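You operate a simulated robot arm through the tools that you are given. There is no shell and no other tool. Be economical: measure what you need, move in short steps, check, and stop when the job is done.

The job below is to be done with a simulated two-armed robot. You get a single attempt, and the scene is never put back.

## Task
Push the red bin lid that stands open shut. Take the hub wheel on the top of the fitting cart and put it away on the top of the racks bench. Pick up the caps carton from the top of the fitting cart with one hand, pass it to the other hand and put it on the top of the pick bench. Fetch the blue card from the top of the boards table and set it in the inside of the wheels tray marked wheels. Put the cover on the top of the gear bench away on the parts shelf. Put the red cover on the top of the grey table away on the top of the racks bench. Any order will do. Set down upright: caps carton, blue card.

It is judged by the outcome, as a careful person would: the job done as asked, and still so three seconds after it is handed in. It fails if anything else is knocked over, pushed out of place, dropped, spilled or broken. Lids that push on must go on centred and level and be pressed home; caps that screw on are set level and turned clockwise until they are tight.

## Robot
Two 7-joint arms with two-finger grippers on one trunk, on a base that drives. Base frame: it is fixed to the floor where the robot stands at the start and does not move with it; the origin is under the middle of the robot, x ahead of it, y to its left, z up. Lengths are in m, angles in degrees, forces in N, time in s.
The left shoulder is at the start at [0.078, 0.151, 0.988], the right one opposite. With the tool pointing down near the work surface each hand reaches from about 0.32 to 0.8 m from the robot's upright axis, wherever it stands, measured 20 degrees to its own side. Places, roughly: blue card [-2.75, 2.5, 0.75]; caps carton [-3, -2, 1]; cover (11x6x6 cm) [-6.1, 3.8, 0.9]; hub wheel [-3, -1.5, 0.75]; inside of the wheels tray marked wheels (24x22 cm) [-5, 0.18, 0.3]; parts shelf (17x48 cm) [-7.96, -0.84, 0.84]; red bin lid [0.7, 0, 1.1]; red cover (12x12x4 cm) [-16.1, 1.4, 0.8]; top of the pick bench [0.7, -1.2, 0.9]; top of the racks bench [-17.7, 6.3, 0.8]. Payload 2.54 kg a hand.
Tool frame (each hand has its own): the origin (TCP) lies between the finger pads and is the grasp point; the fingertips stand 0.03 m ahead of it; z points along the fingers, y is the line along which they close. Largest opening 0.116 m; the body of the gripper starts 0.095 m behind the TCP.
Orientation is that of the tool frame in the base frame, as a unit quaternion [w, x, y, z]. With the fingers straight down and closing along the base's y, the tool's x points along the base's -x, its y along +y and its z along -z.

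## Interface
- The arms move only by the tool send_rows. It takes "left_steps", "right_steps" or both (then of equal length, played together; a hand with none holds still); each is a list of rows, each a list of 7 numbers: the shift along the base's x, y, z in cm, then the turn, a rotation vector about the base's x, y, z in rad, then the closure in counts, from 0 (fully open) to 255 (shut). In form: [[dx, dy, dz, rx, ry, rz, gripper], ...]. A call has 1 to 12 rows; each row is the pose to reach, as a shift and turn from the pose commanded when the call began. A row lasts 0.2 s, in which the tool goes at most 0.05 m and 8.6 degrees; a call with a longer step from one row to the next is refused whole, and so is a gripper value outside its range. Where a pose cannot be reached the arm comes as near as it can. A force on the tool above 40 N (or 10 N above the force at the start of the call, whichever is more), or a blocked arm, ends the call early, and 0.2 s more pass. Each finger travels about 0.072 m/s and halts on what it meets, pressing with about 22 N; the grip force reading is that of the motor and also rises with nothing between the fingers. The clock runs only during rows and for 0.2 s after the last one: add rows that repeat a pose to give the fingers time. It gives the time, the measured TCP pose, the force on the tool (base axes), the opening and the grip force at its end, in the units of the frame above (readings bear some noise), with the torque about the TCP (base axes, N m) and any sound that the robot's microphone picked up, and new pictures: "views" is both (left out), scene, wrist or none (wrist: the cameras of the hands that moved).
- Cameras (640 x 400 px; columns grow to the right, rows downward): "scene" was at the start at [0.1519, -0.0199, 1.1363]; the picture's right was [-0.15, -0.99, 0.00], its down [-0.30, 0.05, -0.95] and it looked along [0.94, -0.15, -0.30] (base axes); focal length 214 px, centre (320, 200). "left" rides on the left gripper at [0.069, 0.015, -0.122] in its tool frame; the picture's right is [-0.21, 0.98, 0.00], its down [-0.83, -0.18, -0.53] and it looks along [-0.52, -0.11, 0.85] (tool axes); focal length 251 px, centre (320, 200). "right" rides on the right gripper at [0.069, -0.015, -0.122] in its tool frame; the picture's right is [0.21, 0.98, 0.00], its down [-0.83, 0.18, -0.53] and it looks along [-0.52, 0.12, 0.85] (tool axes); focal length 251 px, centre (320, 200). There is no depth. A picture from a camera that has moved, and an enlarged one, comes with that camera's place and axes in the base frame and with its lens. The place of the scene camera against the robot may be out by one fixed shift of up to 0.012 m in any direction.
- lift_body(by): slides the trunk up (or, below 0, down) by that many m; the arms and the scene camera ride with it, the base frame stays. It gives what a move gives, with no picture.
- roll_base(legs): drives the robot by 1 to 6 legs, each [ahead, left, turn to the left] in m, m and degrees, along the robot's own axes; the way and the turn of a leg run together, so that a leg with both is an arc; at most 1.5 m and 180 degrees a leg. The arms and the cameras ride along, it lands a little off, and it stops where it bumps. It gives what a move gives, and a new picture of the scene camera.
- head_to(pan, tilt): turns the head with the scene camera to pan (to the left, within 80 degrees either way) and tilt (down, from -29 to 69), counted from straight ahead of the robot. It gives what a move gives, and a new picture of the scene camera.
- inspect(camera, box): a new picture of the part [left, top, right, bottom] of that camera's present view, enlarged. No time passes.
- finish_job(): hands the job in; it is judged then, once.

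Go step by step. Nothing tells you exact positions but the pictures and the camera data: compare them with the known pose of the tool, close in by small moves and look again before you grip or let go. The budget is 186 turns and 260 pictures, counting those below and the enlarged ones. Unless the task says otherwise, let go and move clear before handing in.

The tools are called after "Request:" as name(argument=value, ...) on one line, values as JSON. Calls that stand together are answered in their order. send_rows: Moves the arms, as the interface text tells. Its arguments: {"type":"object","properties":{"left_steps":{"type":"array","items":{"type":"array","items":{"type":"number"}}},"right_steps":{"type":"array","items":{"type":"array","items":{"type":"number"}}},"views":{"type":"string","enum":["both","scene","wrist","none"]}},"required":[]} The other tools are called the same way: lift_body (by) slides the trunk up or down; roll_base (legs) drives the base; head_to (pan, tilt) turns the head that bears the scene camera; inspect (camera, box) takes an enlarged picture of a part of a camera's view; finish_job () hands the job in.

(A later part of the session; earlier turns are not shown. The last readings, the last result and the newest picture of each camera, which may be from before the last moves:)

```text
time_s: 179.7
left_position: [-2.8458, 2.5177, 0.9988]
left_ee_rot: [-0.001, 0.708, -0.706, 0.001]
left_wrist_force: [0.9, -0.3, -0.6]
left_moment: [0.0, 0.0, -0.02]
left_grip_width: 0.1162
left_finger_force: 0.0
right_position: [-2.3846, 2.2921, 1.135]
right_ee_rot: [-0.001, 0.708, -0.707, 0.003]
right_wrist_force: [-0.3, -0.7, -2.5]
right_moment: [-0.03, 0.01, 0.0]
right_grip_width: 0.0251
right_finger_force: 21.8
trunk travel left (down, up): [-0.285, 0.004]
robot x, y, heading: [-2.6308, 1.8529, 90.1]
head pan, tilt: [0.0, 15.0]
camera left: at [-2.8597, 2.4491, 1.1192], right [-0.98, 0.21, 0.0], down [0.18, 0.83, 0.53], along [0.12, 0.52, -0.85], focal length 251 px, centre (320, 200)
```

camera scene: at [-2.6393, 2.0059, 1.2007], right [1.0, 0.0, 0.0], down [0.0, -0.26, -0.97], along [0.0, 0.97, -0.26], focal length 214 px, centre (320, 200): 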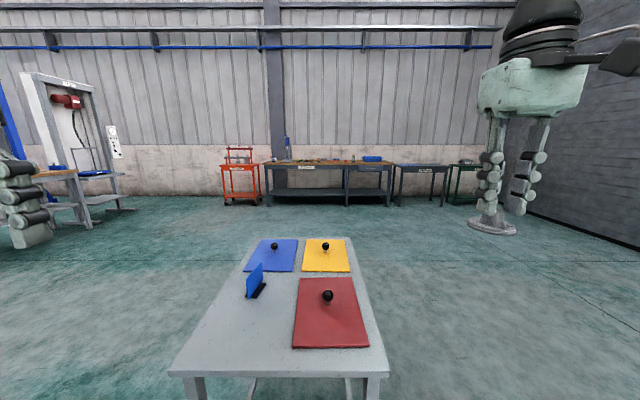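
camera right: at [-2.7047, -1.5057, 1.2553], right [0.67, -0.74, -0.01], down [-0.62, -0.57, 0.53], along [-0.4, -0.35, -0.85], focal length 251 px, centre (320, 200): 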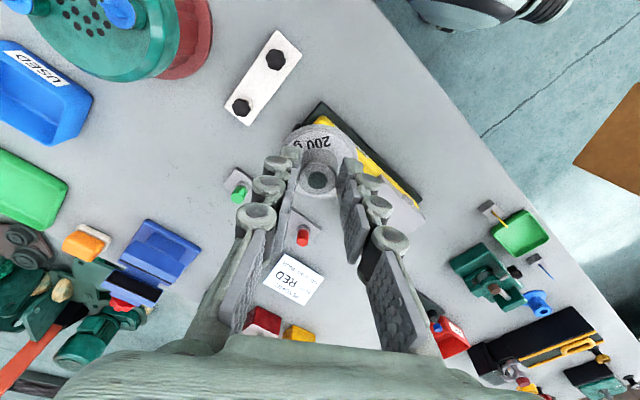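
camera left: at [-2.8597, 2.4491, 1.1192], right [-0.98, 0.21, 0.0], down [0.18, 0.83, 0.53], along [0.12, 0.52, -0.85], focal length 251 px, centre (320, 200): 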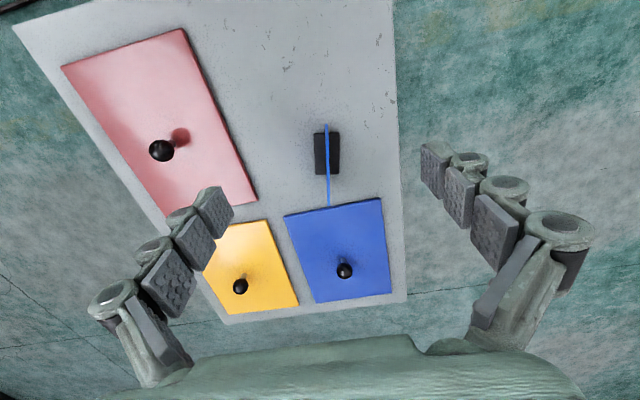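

From the wrist view the card stands at (-2.836, 2.599), running 9° off the y axis. I'll go above it and straddle it with the fingers.

Request:
send_rows(left_steps=[[0.3, 2.5, -3, 0, 0, -0.05, 40], [0.6, 5, -6, 0, 0, -0.1, 80], [1, 7, -9, 0, 0, -0.157, 80], [1, 8.1, -11.5, 0, 0, -0.157, 80], [1, 8.1, -11.5, 0, 0, -0.157, 80]], views="both")

```text
time_s: 180.9
left_position: [-2.8351, 2.5981, 0.8843]
left_ee_rot: [0.001, -0.65, 0.76, -0.002]
left_wrist_force: [-0.5, 0.4, -0.3]
left_moment: [-0.01, 0.04, 0.0]
left_grip_width: 0.0798
left_finger_force: 0.1
right_position: [-2.3878, 2.2923, 1.134]
right_ee_rot: [-0.002, 0.708, -0.706, 0.003]
right_wrist_force: [-0.4, 0.0, -1.9]
right_moment: [-0.03, 0.01, 0.0]
right_grip_width: 0.0251
right_finger_force: 22.5
trunk travel left (down, up): [-0.285, 0.004]
robot x, y, heading: [-2.6312, 1.8497, 90.2]
head pan, tilt: [0.0, 15.0]
camera scene: at [-2.6393, 2.0054, 1.2008], right [1.0, 0.0, 0.0], down [0.0, -0.26, -0.97], along [0.0, 0.97, -0.26], focal length 214 px, centre (320, 200)
camera left: at [-2.8602, 2.5326, 1.0051], right [-0.93, 0.36, 0.0], down [0.31, 0.79, 0.53], along [0.2, 0.5, -0.85], focal length 251 px, centre (320, 200)
```

scene: 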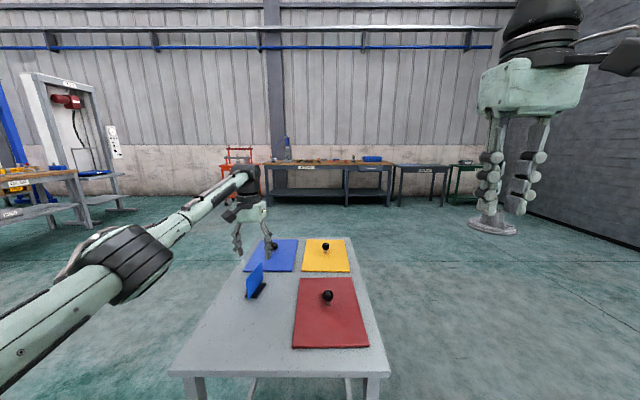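
left: 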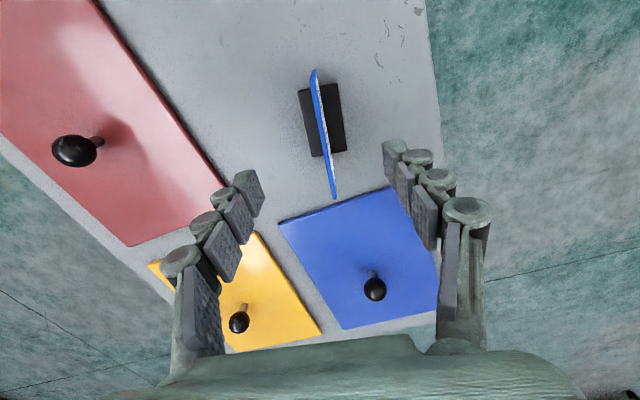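

The fingers straddle the card. I'll go down and close gently.

Request:
send_rows(left_steps=[[-0.3, -0.3, -3.5, 0, 0, -0.03, 80], [-0.3, -0.3, -6.8, 0, 0, -0.03, 80], [-0.3, -0.3, -6.8, 0, 0, -0.03, 130], [-0.3, -0.3, -6.8, 0, 0, -0.03, 180], [-0.3, -0.3, -6.8, 0, 0, -0.03, 220], [-0.3, -0.3, -6.8, 0, 0, -0.03, 255], [-0.3, -0.3, -6.8, 0, 0, -0.03, 255], [-0.3, -0.3, -6.8, 0, 0, -0.03, 255]], views="wrist")

```text
time_s: 182.7
left_position: [-2.839, 2.5958, 0.8186]
left_ee_rot: [0.001, -0.638, 0.77, -0.001]
left_wrist_force: [-0.5, -0.1, -0.4]
left_moment: [0.01, 0.0, -0.02]
left_grip_width: 0.0062
left_finger_force: 21.8
right_position: [-2.3857, 2.2916, 1.1358]
right_ee_rot: [-0.002, 0.708, -0.706, 0.002]
right_wrist_force: [-0.1, 0.6, -1.6]
right_moment: [-0.04, -0.01, 0.0]
right_grip_width: 0.0247
right_finger_force: 22.0
trunk travel left (down, up): [-0.285, 0.004]
robot x, y, heading: [-2.6338, 1.854, 90.2]
head pan, tilt: [0.0, 15.0]
camera left: at [-2.8644, 2.5313, 0.939], right [-0.92, 0.39, 0.0], down [0.33, 0.78, 0.53], along [0.21, 0.49, -0.85], focal length 251 px, centre (320, 200)
```

left: 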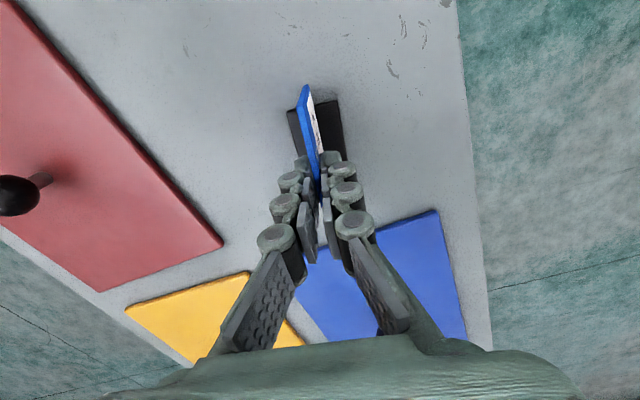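

Gripped at 6 mm. I'll lift and check whether the foot comes along.

Request:
send_rows(left_steps=[[0, 0, 3, 0, 0, 0, 255], [0, 0, 7, 0, 0, 0, 255], [0, 0, 11, 0, 0, 0, 255]], views="both")

```text
time_s: 183.5
left_position: [-2.8361, 2.5968, 0.9265]
left_ee_rot: [0.0, -0.639, 0.769, -0.001]
left_wrist_force: [-0.3, 0.0, 0.0]
left_moment: [0.02, 0.03, 0.04]
left_grip_width: 0.0062
left_finger_force: 22.4
right_position: [-2.3864, 2.2919, 1.1347]
right_ee_rot: [-0.001, 0.707, -0.707, 0.003]
right_wrist_force: [0.7, -0.4, -1.5]
right_moment: [-0.03, 0.01, -0.02]
right_grip_width: 0.0253
right_finger_force: 21.7
trunk travel left (down, up): [-0.285, 0.004]
robot x, y, heading: [-2.6297, 1.8509, 90.3]
head pan, tilt: [0.0, 15.0]
camera scene: at [-2.6389, 2.005, 1.2008], right [1.0, 0.0, 0.0], down [0.0, -0.26, -0.97], along [0.0, 0.97, -0.26], focal length 214 px, centre (320, 200)
camera left: at [-2.8622, 2.5321, 1.0479], right [-0.92, 0.39, 0.0], down [0.33, 0.78, 0.53], along [0.21, 0.49, -0.85], focal length 251 px, centre (320, 200)
```

scene: 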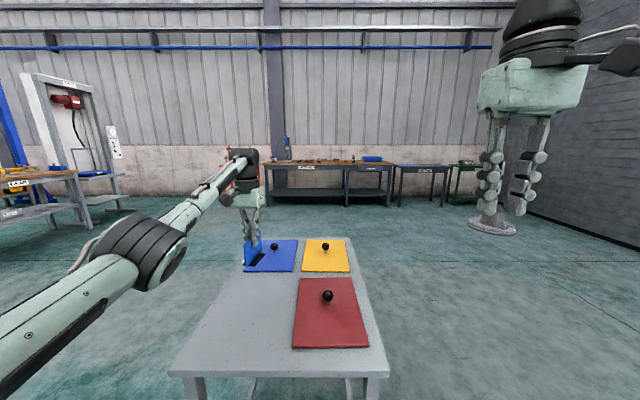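
left: 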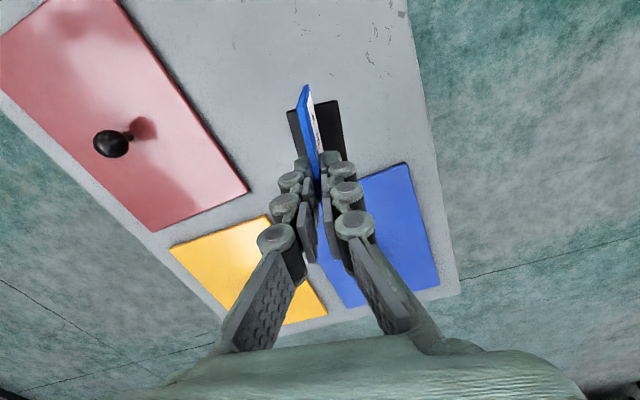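

The foot is part of the card and came along. I'll draw it in, back away and turn toward the wheels tray.

Request:
send_rows(left_steps=[[-1, -4, 3, 0, 0, 0.05, 255], [-2, -8, 6, 0, 0, 0.1, 255], [-3, -12, 9, 0, 0, 0.15, 255], [-5, -16, 11, 0, 0, 0.187, 255], [-7, -20, 12, 0, 0, 0.187, 255], [-9, -24, 12, 0, 0, 0.187, 255], [-11, -28, 12, 0, 0, 0.187, 255], [-12, -32, 12, 0, 0, 0.187, 255], [-13, -36, 12, 0, 0, 0.187, 255]], views="none")

Request:
roll_base(legs=[[-0.5, 0, 0], [0, 0, 125]])

```text
refused: row 1 steps farther than a row can; nothing moved
```

```text
time_s: 191.7
left_position: [-3.1527, 0.7614, 0.9275]
left_ee_rot: [-0.002, 0.982, 0.188, 0.0]
left_wrist_force: [-0.1, 0.0, 0.2]
left_moment: [0.0, 0.01, 0.03]
left_grip_width: 0.006
left_finger_force: 22.4
right_position: [-3.1345, 1.3074, 1.1344]
right_ee_rot: [-0.002, 0.96, 0.279, -0.001]
right_wrist_force: [0.5, -0.7, -1.4]
right_moment: [-0.03, -0.01, -0.01]
right_grip_width: 0.0251
right_finger_force: 21.7
trunk travel left (down, up): [-0.285, 0.004]
robot x, y, heading: [-2.627, 1.3325, -147.6]
head pan, tilt: [0.0, 15.0]
camera scene: at [-2.7735, 1.243, 1.2007], right [-0.54, 0.84, 0.0], down [0.22, 0.14, -0.97], along [-0.81, -0.52, -0.26], focal length 214 px, centre (320, 200)
```

scene: 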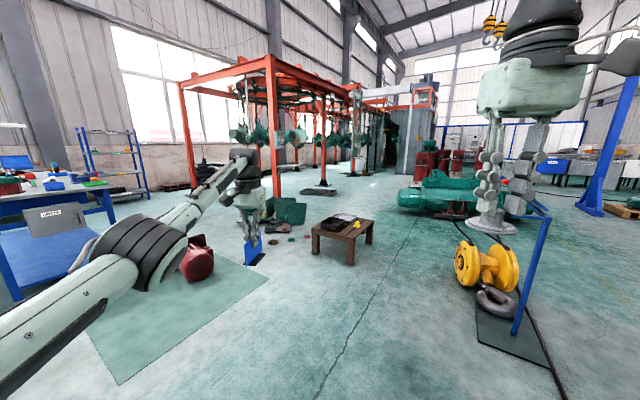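

The low wooden stool with trays stands near (-4.8, 0.3). I'll zoom in.

Request:
inspect(camera="scene", box=[260, 195, 400, 282])

```text
4.57 times, centred on (330, 238) of scene
camera zoom: at [-2.7735, 1.243, 1.2007], right [-0.54, 0.84, 0.0], down [0.22, 0.14, -0.97], along [-0.81, -0.52, -0.26], focal length 980 px, centre (274, 24)
```

zoom: 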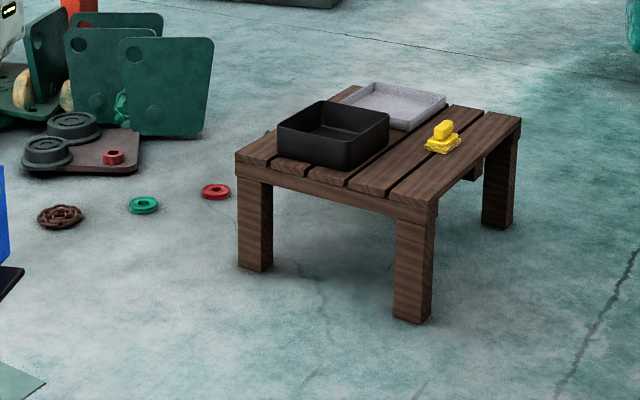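

The grey tray at about (-4.94, 0.2) fits the given place. I'll first draw the card in, then approach the stool from the +x side.

Request:
send_rows(left_steps=[[3.2, 2, 1.5, 0, 0, 0.03, 255], [6.4, 4, 3, 0, 0, 0.06, 255], [9.6, 6, 4.5, 0, 0, 0.09, 255], [12.8, 8, 6, 0, 0, 0.12, 255], [16, 10, 7.5, 0, 0, 0.15, 255], [19.2, 12, 9, 0, 0, 0.187, 255], [22.4, 14, 10.5, 0, 0, 0.187, 255], [25.3, 16.1, 12, 0, 0, 0.187, 255]], views="none")

```text
time_s: 193.5
left_position: [-2.8973, 0.9227, 1.0459]
left_ee_rot: [-0.001, 0.96, 0.279, 0.0]
left_wrist_force: [1.0, -0.2, -0.2]
left_moment: [0.0, 0.03, -0.02]
left_grip_width: 0.0061
left_finger_force: 22.3
right_position: [-3.134, 1.3062, 1.1335]
right_ee_rot: [-0.003, 0.96, 0.279, 0.0]
right_wrist_force: [0.9, 0.0, -1.7]
right_moment: [-0.02, -0.01, -0.01]
right_grip_width: 0.025
right_finger_force: 22.2
trunk travel left (down, up): [-0.285, 0.004]
robot x, y, heading: [-2.6299, 1.3401, -147.5]
head pan, tilt: [0.0, 15.0]
```

Request:
roll_base(legs=[[0.785, 0.098, 0], [0.785, 0.098, 0], [0, 0, -62.5]])

Request:
head_to(pan=30, tilt=35)

```text
time_s: 204.4
left_position: [-4.334, 0.3798, 1.0461]
left_ee_rot: [-0.001, 0.966, -0.26, 0.001]
left_wrist_force: [0.0, 0.1, -0.3]
left_moment: [0.0, 0.03, 0.02]
left_grip_width: 0.0063
left_finger_force: 22.3
right_position: [-4.1018, 0.767, 1.1348]
right_ee_rot: [-0.003, 0.966, -0.26, 0.002]
right_wrist_force: [-0.1, 0.2, -1.5]
right_moment: [0.01, -0.03, -0.01]
right_grip_width: 0.0248
right_finger_force: 21.7
trunk travel left (down, up): [-0.285, 0.004]
robot x, y, heading: [-3.8444, 0.3351, 149.9]
head pan, tilt: [0.0, 15.0]
camera scene: at [-3.99, 0.4077, 1.2007], right [0.5, 0.87, 0.0], down [0.22, -0.13, -0.97], along [-0.84, 0.48, -0.26], focal length 214 px, centre (320, 200)
```

scene: 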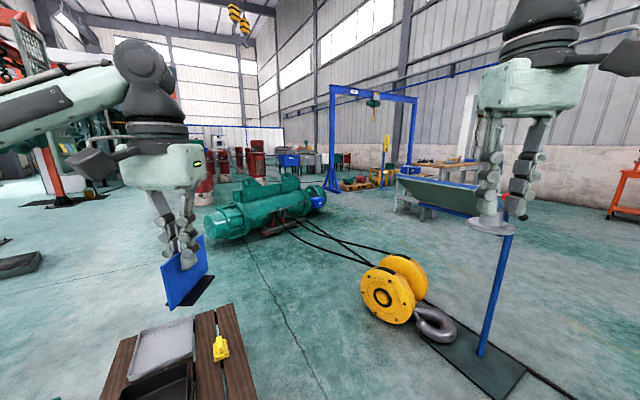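

```text
time_s: 205.4
left_position: [-4.3332, 0.3804, 1.0451]
left_ee_rot: [-0.002, 0.966, -0.26, 0.0]
left_wrist_force: [0.0, -0.2, -0.4]
left_moment: [0.04, -0.01, 0.02]
left_grip_width: 0.006
left_finger_force: 22.1
right_position: [-4.102, 0.7662, 1.1336]
right_ee_rot: [-0.003, 0.966, -0.26, 0.002]
right_wrist_force: [0.6, 1.0, -1.4]
right_moment: [0.02, 0.02, -0.01]
right_grip_width: 0.0249
right_finger_force: 22.2
trunk travel left (down, up): [-0.285, 0.004]
robot x, y, heading: [-3.8427, 0.3351, 150.0]
head pan, tilt: [30.0, 35.0]
camera scene: at [-3.9973, 0.361, 1.1688], right [0.0, 1.0, 0.0], down [0.57, 0.0, -0.82], along [-0.82, 0.0, -0.57], focal length 214 px, centre (320, 200)
```

scene: 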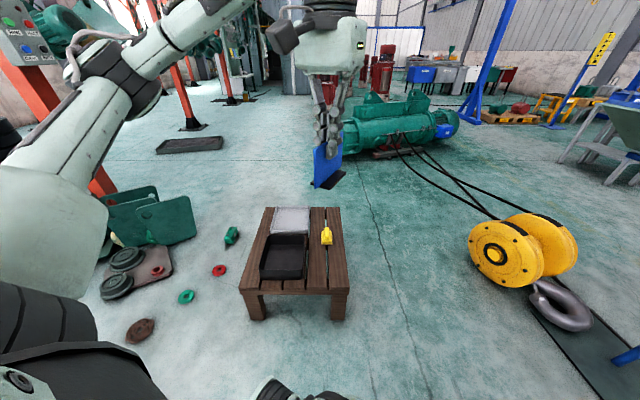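

Request:
inspect(camera="scene", box=[200, 190, 370, 330])

```text
2.86 times, centred on (285, 260) of scene
camera zoom: at [-3.9973, 0.361, 1.1688], right [0.0, 1.0, 0.0], down [0.57, 0.0, -0.82], along [-0.82, 0.0, -0.57], focal length 613 px, centre (420, 29)
```

zoom: 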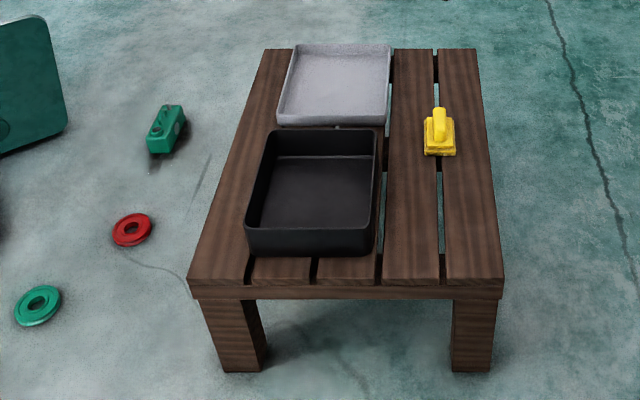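

The grey tray measures about 24 × 22 cm, centred at (-5.04, 0.18), which matches the given size and place. I'll move in close on the +x side and lower the trunk.

Request:
roll_base(legs=[[0.222, 0.168, 0]])

Request:
lift_body(by=-0.25)

Request:
head_to(pan=30, tilt=45)

```text
time_s: 207.7
left_position: [-4.6141, 0.3431, 1.045]
left_ee_rot: [-0.002, 0.966, -0.258, 0.0]
left_wrist_force: [-0.2, -0.5, 0.0]
left_moment: [-0.01, -0.01, 0.02]
left_grip_width: 0.006
left_finger_force: 21.4
right_position: [-4.3835, 0.7299, 1.1347]
right_ee_rot: [-0.002, 0.966, -0.258, 0.002]
right_wrist_force: [0.1, -0.2, -1.0]
right_moment: [-0.05, -0.02, 0.01]
right_grip_width: 0.0248
right_finger_force: 22.3
trunk travel left (down, up): [-0.285, 0.004]
robot x, y, heading: [-4.1215, 0.2947, 150.3]
head pan, tilt: [30.0, 35.0]
camera scene: at [-4.2774, 0.3249, 1.1687], right [0.0, 1.0, 0.0], down [0.57, 0.0, -0.82], along [-0.82, 0.0, -0.57], focal length 214 px, centre (320, 200)
```

scene: 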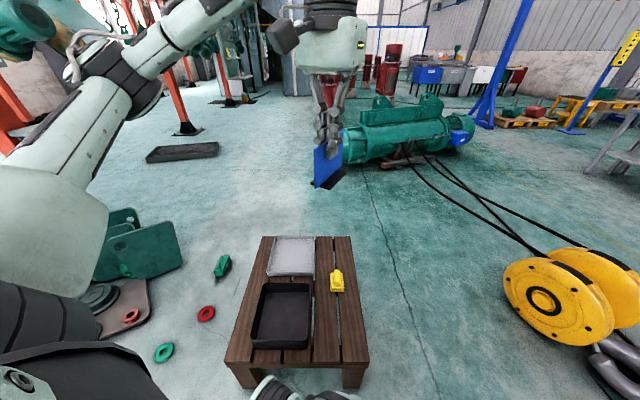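

```text
time_s: 210.2
left_position: [-4.6133, 0.3427, 0.7952]
left_ee_rot: [-0.001, 0.966, -0.259, 0.001]
left_wrist_force: [0.8, -0.4, 0.0]
left_moment: [-0.03, 0.01, -0.02]
left_grip_width: 0.0061
left_finger_force: 22.0
right_position: [-4.3825, 0.7304, 0.8843]
right_ee_rot: [-0.002, 0.966, -0.259, 0.001]
right_wrist_force: [0.2, -0.2, -1.7]
right_moment: [0.02, -0.03, -0.03]
right_grip_width: 0.0248
right_finger_force: 22.0
trunk travel left (down, up): [-0.035, 0.254]
robot x, y, heading: [-4.1249, 0.2975, 149.9]
head pan, tilt: [30.0, 35.0]
```

```text
time_s: 210.9
left_position: [-4.6132, 0.3433, 0.7944]
left_ee_rot: [0.0, 0.966, -0.259, 0.0]
left_wrist_force: [0.0, -0.2, -0.4]
left_moment: [-0.01, -0.01, 0.04]
left_grip_width: 0.0058
left_finger_force: 22.5
right_position: [-4.3816, 0.7308, 0.8847]
right_ee_rot: [-0.002, 0.966, -0.259, 0.002]
right_wrist_force: [-0.3, 1.5, -1.8]
right_moment: [0.0, -0.01, 0.0]
right_grip_width: 0.0246
right_finger_force: 22.4
trunk travel left (down, up): [-0.035, 0.254]
robot x, y, heading: [-4.119, 0.297, 150.2]
head pan, tilt: [30.0, 45.0]
camera scene: at [-4.2703, 0.3249, 0.904], right [0.0, 1.0, 0.0], down [0.71, 0.0, -0.71], along [-0.71, 0.0, -0.71], focal length 214 px, centre (320, 200)
```

scene: 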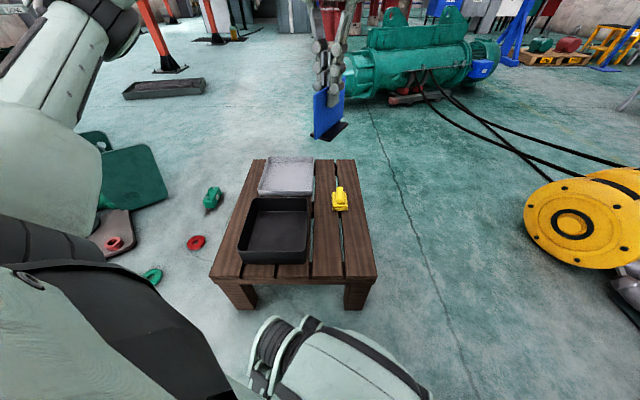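

There's about 8 cm left between base and stool, so I'll move 5 cm closer and then reach over the trays, turning the card so its foot lies along y.

Request:
roll_base(legs=[[0.043, 0.025, 0]])

Request:
send_rows(left_steps=[[-3, -1.5, -1, 0, 0, -0.13, 255], [-7, -3.5, -3, 0, 0, -0.26, 255], [-11, -5.5, -5, 0, 0, -0.39, 255], [-15, -7.5, -7, 0, 0, -0.52, 255], [-19, -10, -8, 0, 0, -0.65, 255], [-23, -12, -10, 0, 0, -0.78, 255], [-27, -14, -12, 0, 0, -0.91, 255], [-30, -15.5, -15, 0, 0, -1.047, 255], [-32.5, -16.3, -18, 0, 0, -1.047, 255]], views="both")

```text
time_s: 212.0
left_position: [-4.6458, 0.3422, 0.7934]
left_ee_rot: [0.0, 0.966, -0.258, 0.001]
left_wrist_force: [-0.1, -0.6, 0.3]
left_moment: [-0.01, -0.01, -0.01]
left_grip_width: 0.0059
left_finger_force: 21.5
right_position: [-4.4153, 0.7306, 0.8828]
right_ee_rot: [-0.002, 0.966, -0.258, 0.003]
right_wrist_force: [0.6, -1.3, -2.1]
right_moment: [0.01, -0.02, 0.01]
right_grip_width: 0.0249
right_finger_force: 21.3
trunk travel left (down, up): [-0.035, 0.254]
robot x, y, heading: [-4.1563, 0.2952, 150.5]
head pan, tilt: [30.0, 45.0]
stopped in leg 1: the robot was blocked; the commanded pose is now the measured one
camera scene: at [-4.3032, 0.326, 0.9039], right [0.0, 1.0, 0.0], down [0.71, 0.0, -0.71], along [-0.71, 0.0, -0.71], focal length 214 px, centre (320, 200)
```

scene: 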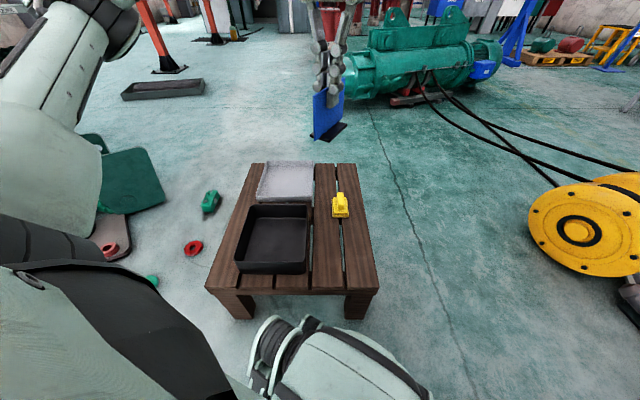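

```text
time_s: 214.0
left_position: [-4.9734, 0.18, 0.6134]
left_ee_rot: [0.001, 0.707, -0.707, 0.002]
left_wrist_force: [0.6, -0.2, -1.3]
left_moment: [-0.01, 0.02, 0.01]
left_grip_width: 0.0057
left_finger_force: 21.5
right_position: [-4.4166, 0.7309, 0.884]
right_ee_rot: [-0.002, 0.966, -0.258, 0.002]
right_wrist_force: [0.4, 0.2, -1.2]
right_moment: [-0.04, 0.0, -0.04]
right_grip_width: 0.0249
right_finger_force: 22.1
trunk travel left (down, up): [-0.035, 0.254]
robot x, y, heading: [-4.1552, 0.2998, 150.1]
head pan, tilt: [30.0, 45.0]
camera scene: at [-4.3032, 0.326, 0.9039], right [0.0, 1.0, 0.0], down [0.71, 0.0, -0.71], along [-0.71, 0.0, -0.71], focal length 214 px, centre (320, 200)
camera left: at [-4.9861, 0.1121, 0.7343], right [-0.98, 0.21, 0.0], down [0.18, 0.83, 0.53], along [0.12, 0.52, -0.85], focal length 251 px, centre (320, 200)
```

scene: 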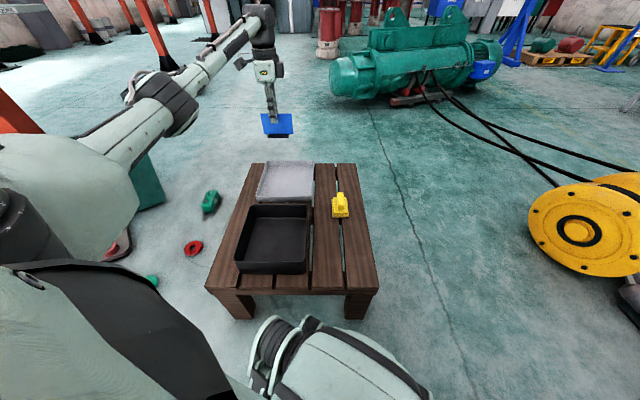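
left: 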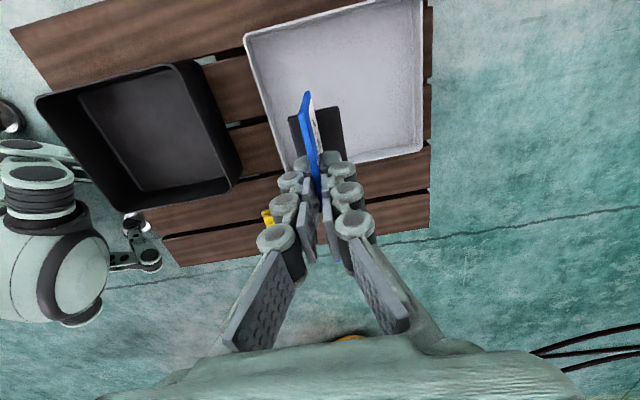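

The wrist view puts the grey tray at x -4.875 to -5.125, y 0.09 to 0.30, and the card is already over it. I'll centre a bit and lower.

Request:
send_rows(left_steps=[[-1, 0.8, -4, 0, 0, 0, 255], [-2, 0.8, -8, 0, 0, 0, 255], [-2, 0.8, -12, 0, 0, 0, 255], [-2, 0.8, -16, 0, 0, 0, 255], [-2, 0.8, -19, 0, 0, 0, 255], [-2, 0.8, -20.5, 0, 0, 0, 255]], views="both")

```text
time_s: 215.4
left_position: [-4.9913, 0.1882, 0.4057]
left_ee_rot: [0.001, 0.709, -0.706, 0.002]
left_wrist_force: [-0.3, -0.3, -0.4]
left_moment: [-0.07, -0.02, 0.01]
left_grip_width: 0.0059
left_finger_force: 22.0
right_position: [-4.4158, 0.7308, 0.884]
right_ee_rot: [-0.002, 0.966, -0.258, 0.003]
right_wrist_force: [0.2, -0.4, -1.7]
right_moment: [0.02, -0.03, 0.01]
right_grip_width: 0.0249
right_finger_force: 21.8
trunk travel left (down, up): [-0.035, 0.254]
robot x, y, heading: [-4.1554, 0.2986, 150.1]
head pan, tilt: [30.0, 45.0]
camera scene: at [-4.3032, 0.326, 0.9039], right [0.0, 1.0, 0.0], down [0.71, 0.0, -0.71], along [-0.71, 0.0, -0.71], focal length 214 px, centre (320, 200)
camera left: at [-5.0062, 0.1207, 0.5276], right [-0.98, 0.21, 0.0], down [0.18, 0.83, 0.53], along [0.11, 0.52, -0.85], focal length 251 px, centre (320, 200)
```

scene: 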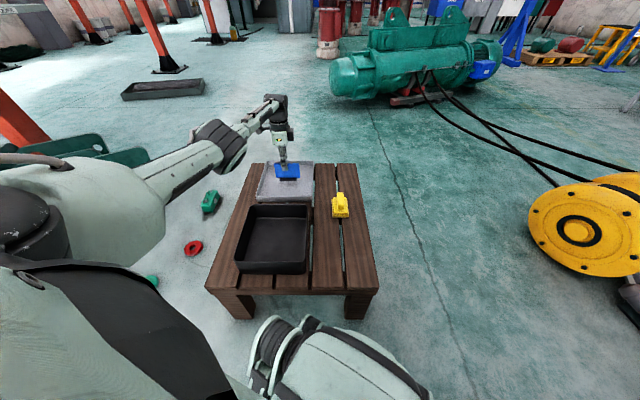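
left: 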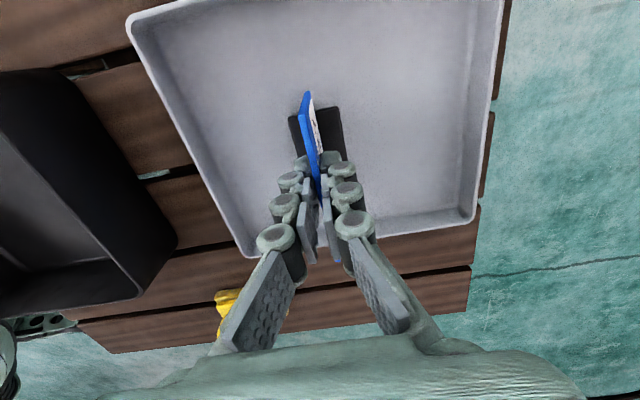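

The card is inside the tray's walls. I'll lower until the foot touches.

Request:
send_rows(left_steps=[[0, 0, -1, 0, 0, 0, 255], [0, 0, -1.5, 0, 0, 0, 255]], views="none")

```text
time_s: 216.0
left_position: [-4.9903, 0.1891, 0.3925]
left_ee_rot: [0.001, 0.709, -0.706, 0.002]
left_wrist_force: [0.2, 0.7, -0.2]
left_moment: [0.04, -0.05, 0.0]
left_grip_width: 0.0058
left_finger_force: 21.7
right_position: [-4.4168, 0.7301, 0.8836]
right_ee_rot: [-0.002, 0.966, -0.258, 0.002]
right_wrist_force: [0.0, 0.8, -2.2]
right_moment: [0.01, 0.0, 0.02]
right_grip_width: 0.0251
right_finger_force: 21.7
trunk travel left (down, up): [-0.035, 0.254]
robot x, y, heading: [-4.1536, 0.3018, 150.2]
head pan, tilt: [30.0, 45.0]
```

Request:
send_rows(left_steps=[[0, 0, -0.5, 0, 0, 0, 255], [0, 0, -1, 0, 0, 0, 255]], views="none")

```text
time_s: 216.6
left_position: [-4.9918, 0.1871, 0.384]
left_ee_rot: [0.001, 0.708, -0.706, 0.002]
left_wrist_force: [-0.3, 0.1, -0.3]
left_moment: [0.03, -0.03, -0.03]
left_grip_width: 0.0058
left_finger_force: 22.0
right_position: [-4.4159, 0.7306, 0.8838]
right_ee_rot: [-0.001, 0.966, -0.258, 0.002]
right_wrist_force: [-0.4, -0.1, -1.6]
right_moment: [-0.03, 0.0, 0.03]
right_grip_width: 0.0248
right_finger_force: 21.9
trunk travel left (down, up): [-0.035, 0.254]
robot x, y, heading: [-4.1592, 0.297, 150.1]
head pan, tilt: [30.0, 45.0]
```

Request:
send_rows(left_steps=[[0, 0, -0.5, 0, 0, 0, 255], [0, 0, -1, 0, 0, 0, 255]], views="wrist")

```text
time_s: 217.2
left_position: [-4.992, 0.1872, 0.3792]
left_ee_rot: [0.003, 0.708, -0.706, 0.0]
left_wrist_force: [5.3, -2.9, 19.0]
left_moment: [-0.43, -0.17, 0.07]
left_grip_width: 0.006
left_finger_force: 22.0
right_position: [-4.4155, 0.7306, 0.885]
right_ee_rot: [-0.002, 0.966, -0.258, 0.002]
right_wrist_force: [-0.4, 0.5, -1.7]
right_moment: [-0.04, 0.0, -0.03]
right_grip_width: 0.0249
right_finger_force: 22.0
trunk travel left (down, up): [-0.035, 0.254]
robot x, y, heading: [-4.153, 0.2978, 150.1]
head pan, tilt: [30.0, 45.0]
camera left: at [-5.0057, 0.1197, 0.5003], right [-0.98, 0.21, 0.0], down [0.18, 0.83, 0.53], along [0.11, 0.52, -0.85], focal length 251 px, centre (320, 200)
```

left: 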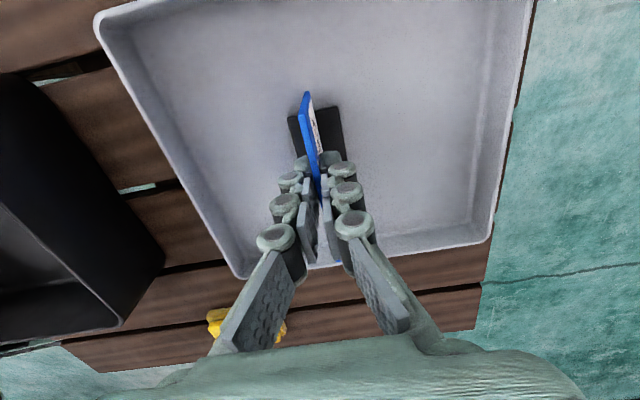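

Contact made. I'll ease up slightly, open and rise straight up.

Request:
send_rows(left_steps=[[0, 0, 0.4, 0, 0, 0, 255], [0, 0, 0.4, 0, 0, 0, 210], [0, 0, 0.4, 0, 0, 0, 160], [0, 0, 0.4, 0, 0, 0, 140], [0, 0, 0.4, 0, 0, 0, 140], [0, 0, 4, 0, 0, 0, 140], [0, 0, 8.5, 0, 0, 0, 140], [0, 0, 13, 0, 0, 0, 140], [0, 0, 17, 0, 0, 0, 140]], views="both")

```text
time_s: 219.2
left_position: [-4.9924, 0.1877, 0.5457]
left_ee_rot: [0.001, 0.709, -0.705, 0.003]
left_wrist_force: [0.7, 0.3, 0.4]
left_moment: [0.02, -0.04, -0.02]
left_grip_width: 0.0524
left_finger_force: 0.0
right_position: [-4.4161, 0.7312, 0.8841]
right_ee_rot: [-0.002, 0.966, -0.258, 0.002]
right_wrist_force: [0.3, -1.4, -2.1]
right_moment: [-0.03, -0.04, -0.01]
right_grip_width: 0.025
right_finger_force: 21.5
trunk travel left (down, up): [-0.035, 0.254]
robot x, y, heading: [-4.1549, 0.2948, 150.2]
head pan, tilt: [30.0, 45.0]
camera scene: at [-4.3032, 0.326, 0.9039], right [0.0, 1.0, 0.0], down [0.71, 0.0, -0.71], along [-0.71, 0.0, -0.71], focal length 214 px, centre (320, 200)
camera left: at [-5.0055, 0.1202, 0.6664], right [-0.98, 0.21, 0.0], down [0.18, 0.83, 0.53], along [0.11, 0.52, -0.85], focal length 251 px, centre (320, 200)
```

scene: 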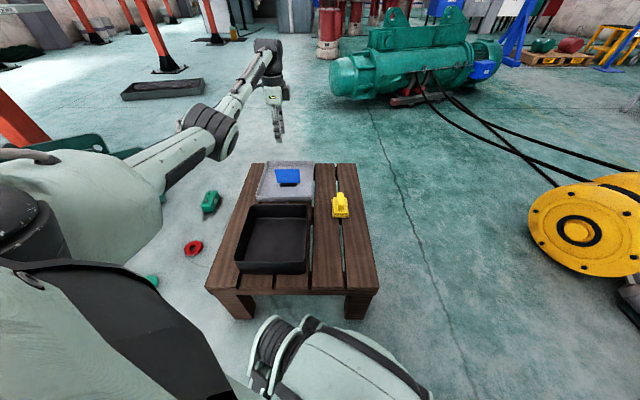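
left: 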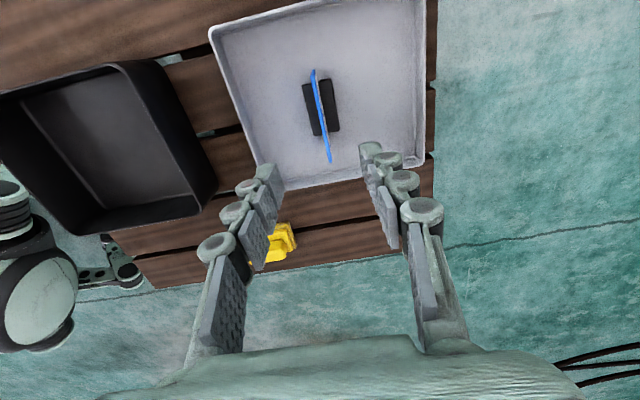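

The card stands upright in the tray. I'll retract the left hand, back the base off, and raise the trunk again.

Request:
send_rows(left_steps=[[0, 0, 4.5, 0, 0, 0, 100], [2, 1, 9, 0, 0, 0.1, 60], [5, 3, 12, 0, 0, 0.23, 0], [9, 5, 13, 0, 0, 0.36, 0], [13, 7, 14, 0, 0, 0.49, 0], [17, 9, 15, 0, 0, 0.62, 0], [21, 11, 16, 0, 0, 0.75, 0], [25, 13, 17, 0, 0, 0.88, 0], [29, 14.5, 18, 0, 0, 1.0, 0], [33, 16, 19, 0, 0, 1.047, 0]], views="none")

Request:
lift_body(by=0.25)

Request:
roll_base(legs=[[-0.35, -0.2, 0], [0, 0, -75]])

```text
refused: row 2 steps farther than a row can; nothing moved
```

```text
time_s: 221.7
left_position: [-4.9923, 0.1886, 0.7952]
left_ee_rot: [0.001, 0.708, -0.706, 0.002]
left_wrist_force: [-0.5, -0.6, 0.0]
left_moment: [-0.02, -0.02, 0.0]
left_grip_width: 0.0521
left_finger_force: 0.0
right_position: [-4.4157, 0.7312, 1.1328]
right_ee_rot: [-0.001, 0.966, -0.258, 0.003]
right_wrist_force: [0.3, 0.0, -2.3]
right_moment: [-0.01, -0.02, 0.01]
right_grip_width: 0.0249
right_finger_force: 22.2
trunk travel left (down, up): [-0.285, 0.004]
robot x, y, heading: [-4.1583, 0.2986, 150.2]
head pan, tilt: [30.0, 45.0]
```

```text
time_s: 227.6
left_position: [-4.0569, 1.0765, 0.7967]
left_ee_rot: [-0.002, -0.126, 0.992, 0.0]
left_wrist_force: [0.5, -0.2, -0.7]
left_moment: [0.0, 0.01, 0.0]
left_grip_width: 0.0521
left_finger_force: 0.1
right_position: [-3.3906, 0.6521, 1.134]
right_ee_rot: [0.001, -0.604, 0.797, -0.003]
right_wrist_force: [0.1, 0.2, -2.0]
right_moment: [-0.04, 0.02, 0.02]
right_grip_width: 0.0248
right_finger_force: 21.9
trunk travel left (down, up): [-0.285, 0.004]
robot x, y, heading: [-3.7446, 0.294, 74.4]
head pan, tilt: [30.0, 45.0]
camera scene: at [-3.756, 0.4307, 1.1539], right [0.97, 0.25, 0.0], down [0.18, -0.68, -0.71], along [-0.18, 0.68, -0.71], focal length 214 px, centre (320, 200)
```

scene: 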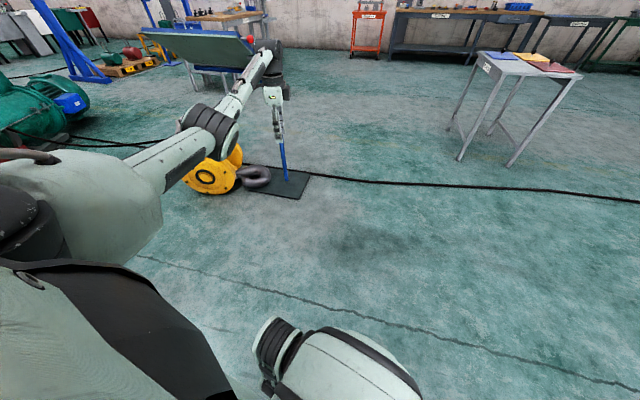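

I'll retract the left arm properly now.

Request:
send_rows(left_steps=[[1.4, -3, 2.5, 0, 0, 0.1, 0], [2.8, -6, 5, 0, 0, 0.21, 0], [4.2, -9, 7.5, 0, 0, 0.32, 0], [5.6, -12, 10, 0, 0, 0.43, 0], [7, -15, 12.5, 0, 0, 0.54, 0], [8.4, -18, 15, 0, 0, 0.65, 0], [9.8, -21, 17.5, 0, 0, 0.76, 0], [11.2, -24, 20, 0, 0, 0.87, 0], [12.6, -27, 22.5, 0, 0, 0.98, 0], [13.7, -29.7, 25, 0, 0, 1.047, 0]], views="none")

Request:
head_to(pan=30, tilt=12)

```text
time_s: 229.8
left_position: [-3.9215, 0.7797, 1.0466]
left_ee_rot: [-0.001, -0.606, 0.796, -0.002]
left_wrist_force: [-0.6, -0.2, 1.0]
left_moment: [0.0, -0.03, -0.01]
left_grip_width: 0.1162
left_finger_force: 0.0
right_position: [-3.3917, 0.6508, 1.134]
right_ee_rot: [0.0, -0.604, 0.797, -0.003]
right_wrist_force: [0.7, 0.9, -1.4]
right_moment: [-0.01, -0.02, 0.01]
right_grip_width: 0.025
right_finger_force: 22.1
trunk travel left (down, up): [-0.285, 0.004]
robot x, y, heading: [-3.7444, 0.2906, 74.3]
head pan, tilt: [30.0, 45.0]
```

```text
time_s: 230.8
left_position: [-3.9216, 0.7797, 1.0462]
left_ee_rot: [-0.001, -0.605, 0.796, -0.001]
left_wrist_force: [-0.9, 0.6, 0.5]
left_moment: [0.01, 0.03, -0.01]
left_grip_width: 0.116
left_finger_force: 0.0
right_position: [-3.391, 0.6523, 1.1338]
right_ee_rot: [0.0, -0.604, 0.797, -0.003]
right_wrist_force: [0.2, -0.4, -1.5]
right_moment: [-0.02, 0.02, -0.01]
right_grip_width: 0.0248
right_finger_force: 21.8
trunk travel left (down, up): [-0.285, 0.004]
robot x, y, heading: [-3.7441, 0.2906, 74.3]
head pan, tilt: [30.0, 12.0]
camera scene: at [-3.7591, 0.4423, 1.2055], right [0.97, 0.25, 0.0], down [0.05, -0.2, -0.98], along [-0.24, 0.95, -0.21], focal length 214 px, centre (320, 200)
```

scene: 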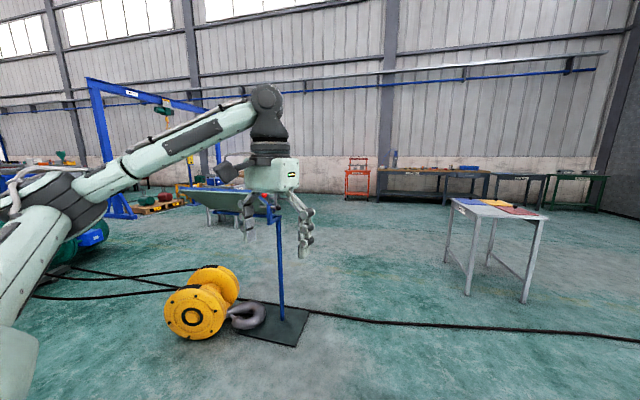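

The cable on the floor proved passable earlier. I'll drive up between the hook block and the boards table, then face west toward the gear bench.

Request:
roll_base(legs=[[1.152, 0.17, 0], [1.152, 0.17, 0], [0, 0, 90]])

Request:
head_to(pan=0, tilt=10)

```text
time_s: 246.1
left_position: [-3.9362, 2.4399, 1.0468]
left_ee_rot: [-0.001, 0.988, -0.155, 0.002]
left_wrist_force: [0.0, 0.0, 1.3]
left_moment: [0.01, -0.02, 0.01]
left_grip_width: 0.116
left_finger_force: 0.0
right_position: [-3.7854, 2.9644, 1.1342]
right_ee_rot: [-0.003, 0.988, -0.155, 0.002]
right_wrist_force: [-0.3, 0.2, -1.4]
right_moment: [-0.03, 0.0, 0.02]
right_grip_width: 0.0251
right_finger_force: 21.2
trunk travel left (down, up): [-0.285, 0.004]
robot x, y, heading: [-3.4424, 2.5965, 162.2]
head pan, tilt: [30.0, 12.0]
camera scene: at [-3.6055, 2.5914, 1.2056], right [-0.21, 0.98, 0.0], down [0.2, 0.04, -0.98], along [-0.96, -0.21, -0.21], focal length 214 px, centre (320, 200)
```

scene: 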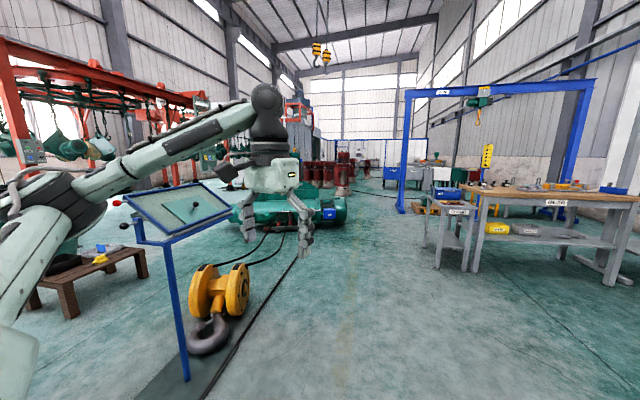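

```text
time_s: 247.1
left_position: [-3.9357, 2.4392, 1.0461]
left_ee_rot: [-0.001, 0.988, -0.155, 0.002]
left_wrist_force: [-0.5, 0.6, 0.7]
left_moment: [0.02, 0.01, -0.01]
left_grip_width: 0.1162
left_finger_force: 0.0
right_position: [-3.7867, 2.9656, 1.1338]
right_ee_rot: [-0.003, 0.988, -0.155, 0.003]
right_wrist_force: [-0.1, -0.3, -1.6]
right_moment: [0.03, -0.04, 0.0]
right_grip_width: 0.0249
right_finger_force: 21.8
trunk travel left (down, up): [-0.285, 0.004]
robot x, y, heading: [-3.4418, 2.5952, 162.1]
head pan, tilt: [0.0, 10.0]
camera scene: at [-3.6029, 2.6396, 1.2089], right [0.3, 0.95, 0.0], down [0.17, -0.05, -0.98], along [-0.94, 0.3, -0.17], focal length 214 px, centre (320, 200)
```

scene: 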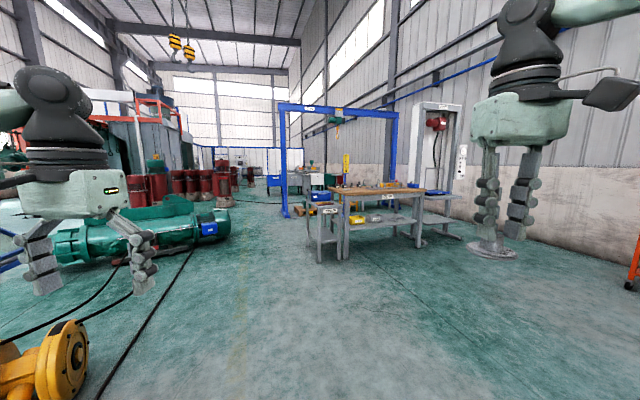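

The gear bench is ahead, with its front at about x = -6.0 and spanning y ≈ 3.7–5.1. I'll zoom in on its top.

Request:
inspect(camera="scene", box=[295, 165, 445, 265])

```text
4.00 times, centred on (370, 215) of scene
camera zoom: at [-3.6029, 2.6396, 1.2089], right [0.3, 0.95, 0.0], down [0.17, -0.05, -0.98], along [-0.94, 0.3, -0.17], focal length 858 px, centre (120, 140)
```

zoom: 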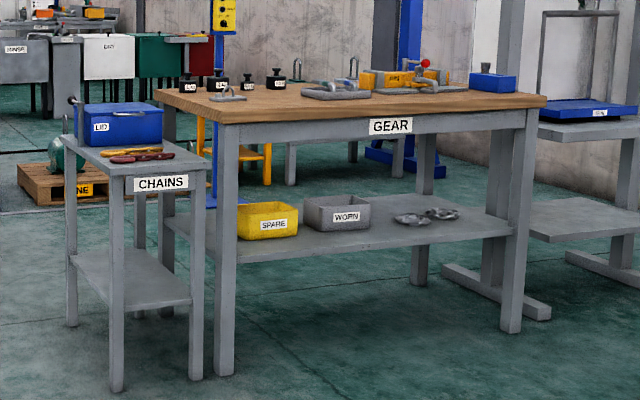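

A grey covered piece with a handle sits at the bench's near left corner, about (-6.0, 3.75), which fits the cover. I'll drive up in front.

Request:
roll_base(legs=[[1.037, -0.35, 0], [1.037, -0.35, 0], [0, 0, 18]])

Request:
head_to(pan=10, tilt=25)

```text
time_s: 258.9
left_position: [-5.6085, 3.5859, 1.0474]
left_ee_rot: [0.0, 1.0, 0.006, 0.002]
left_wrist_force: [0.8, -0.5, 0.1]
left_moment: [0.01, 0.02, -0.01]
left_grip_width: 0.1162
left_finger_force: 0.0
right_position: [-5.6337, 4.1315, 1.1334]
right_ee_rot: [-0.003, 1.0, 0.005, 0.002]
right_wrist_force: [0.3, -0.5, -1.7]
right_moment: [-0.02, -0.01, -0.01]
right_grip_width: 0.025
right_finger_force: 21.1
trunk travel left (down, up): [-0.285, 0.004]
robot x, y, heading: [-5.192, 3.8918, -179.1]
head pan, tilt: [0.0, 10.0]
camera scene: at [-5.358, 3.8842, 1.2089], right [-0.01, 1.0, 0.0], down [0.17, 0.0, -0.98], along [-0.98, -0.01, -0.17], focal length 214 px, centre (320, 200)
```

scene: 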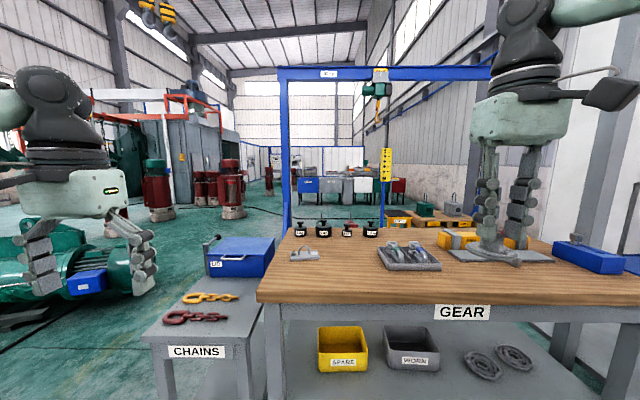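

```text
time_s: 259.6
left_position: [-5.6094, 3.5871, 1.0466]
left_ee_rot: [0.0, 1.0, 0.006, 0.002]
left_wrist_force: [-0.3, 0.5, 0.3]
left_moment: [-0.01, 0.0, 0.0]
left_grip_width: 0.1161
left_finger_force: 0.1
right_position: [-5.6334, 4.1319, 1.1333]
right_ee_rot: [-0.003, 1.0, 0.005, 0.002]
right_wrist_force: [0.2, 0.6, -2.4]
right_moment: [0.02, -0.04, -0.01]
right_grip_width: 0.0248
right_finger_force: 22.3
trunk travel left (down, up): [-0.285, 0.004]
robot x, y, heading: [-5.1917, 3.8921, -179.1]
head pan, tilt: [10.0, 25.0]
camera scene: at [-5.3556, 3.8685, 1.1846], right [-0.19, 0.98, 0.0], down [0.41, 0.08, -0.91], along [-0.89, -0.17, -0.42], focal length 214 px, centre (320, 200)
```

scene: 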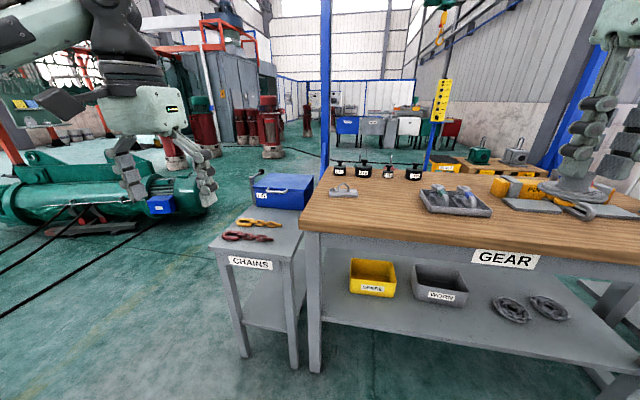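

Request:
inspect(camera="scene", box=[300, 145, 500, 225])

Request:
inspect(camera="scene", box=[310, 165, 380, 210])

```text
3.20 times, centred on (400, 185) of scene
camera zoom: at [-5.3556, 3.8685, 1.1846], right [-0.19, 0.98, 0.0], down [0.41, 0.08, -0.91], along [-0.89, -0.17, -0.42], focal length 686 px, centre (64, 248)
```

zoom: 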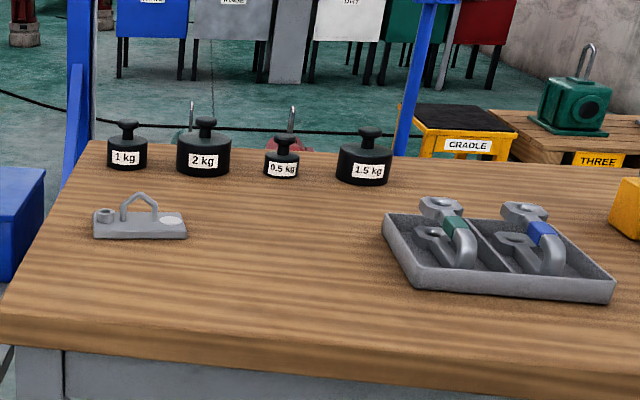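

```text
8.89 times, centred on (345, 188) of scene
camera zoom: at [-5.3556, 3.8685, 1.1846], right [-0.19, 0.98, 0.0], down [0.41, 0.08, -0.91], along [-0.89, -0.17, -0.42], focal length 1906 px, centre (98, 311)
```

zoom: 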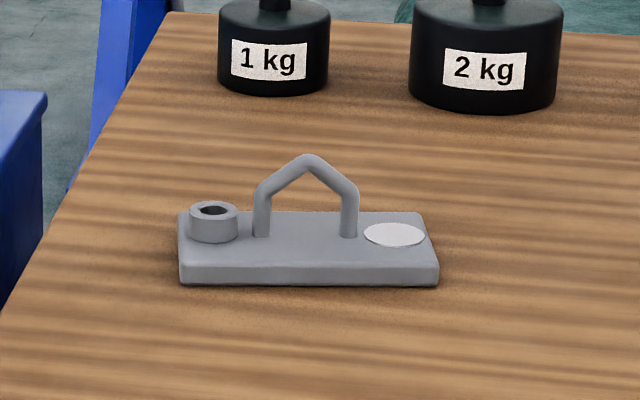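

The grey plate with the bail handle is the cover. Before choosing the grip I'll look over at the parts shelf near (-7.96, -0.84).

Request:
head_to(pan=61, tilt=5)

Request:
inspect(camera="scene", box=[260, 150, 400, 250])

```text
time_s: 260.8
left_position: [-5.608, 3.5875, 1.0457]
left_ee_rot: [-0.001, 1.0, 0.006, 0.003]
left_wrist_force: [-0.3, 0.0, 0.6]
left_moment: [-0.02, 0.01, 0.0]
left_grip_width: 0.1159
left_finger_force: 0.0
right_position: [-5.6337, 4.1324, 1.1333]
right_ee_rot: [-0.002, 1.0, 0.004, 0.002]
right_wrist_force: [0.7, 0.4, -0.9]
right_moment: [-0.01, -0.04, -0.01]
right_grip_width: 0.0248
right_finger_force: 22.1
trunk travel left (down, up): [-0.285, 0.004]
robot x, y, heading: [-5.1874, 3.8896, -179.4]
head pan, tilt: [61.0, 5.0]
camera scene: at [-5.3086, 3.8047, 1.2169], right [-0.88, 0.47, 0.0], down [0.04, 0.08, -1.0], along [-0.47, -0.88, -0.09], focal length 214 px, centre (320, 200)
```

scene: 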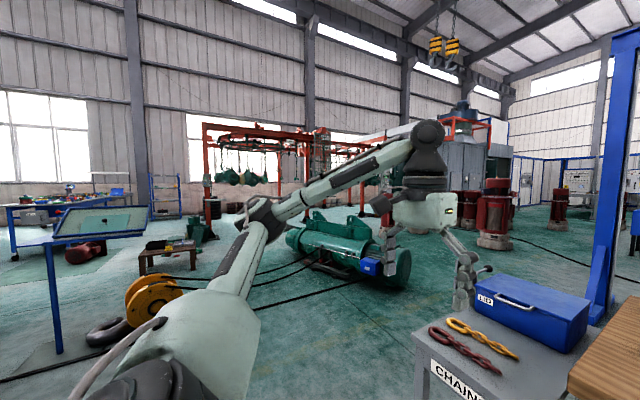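

```text
4.00 times, centred on (330, 200) of scene
camera zoom: at [-5.3086, 3.8047, 1.2169], right [-0.88, 0.47, 0.0], down [0.04, 0.08, -1.0], along [-0.47, -0.88, -0.09], focal length 858 px, centre (280, 200)
```

zoom: 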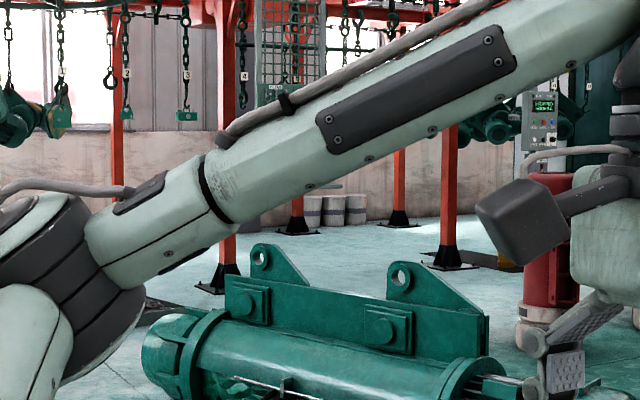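

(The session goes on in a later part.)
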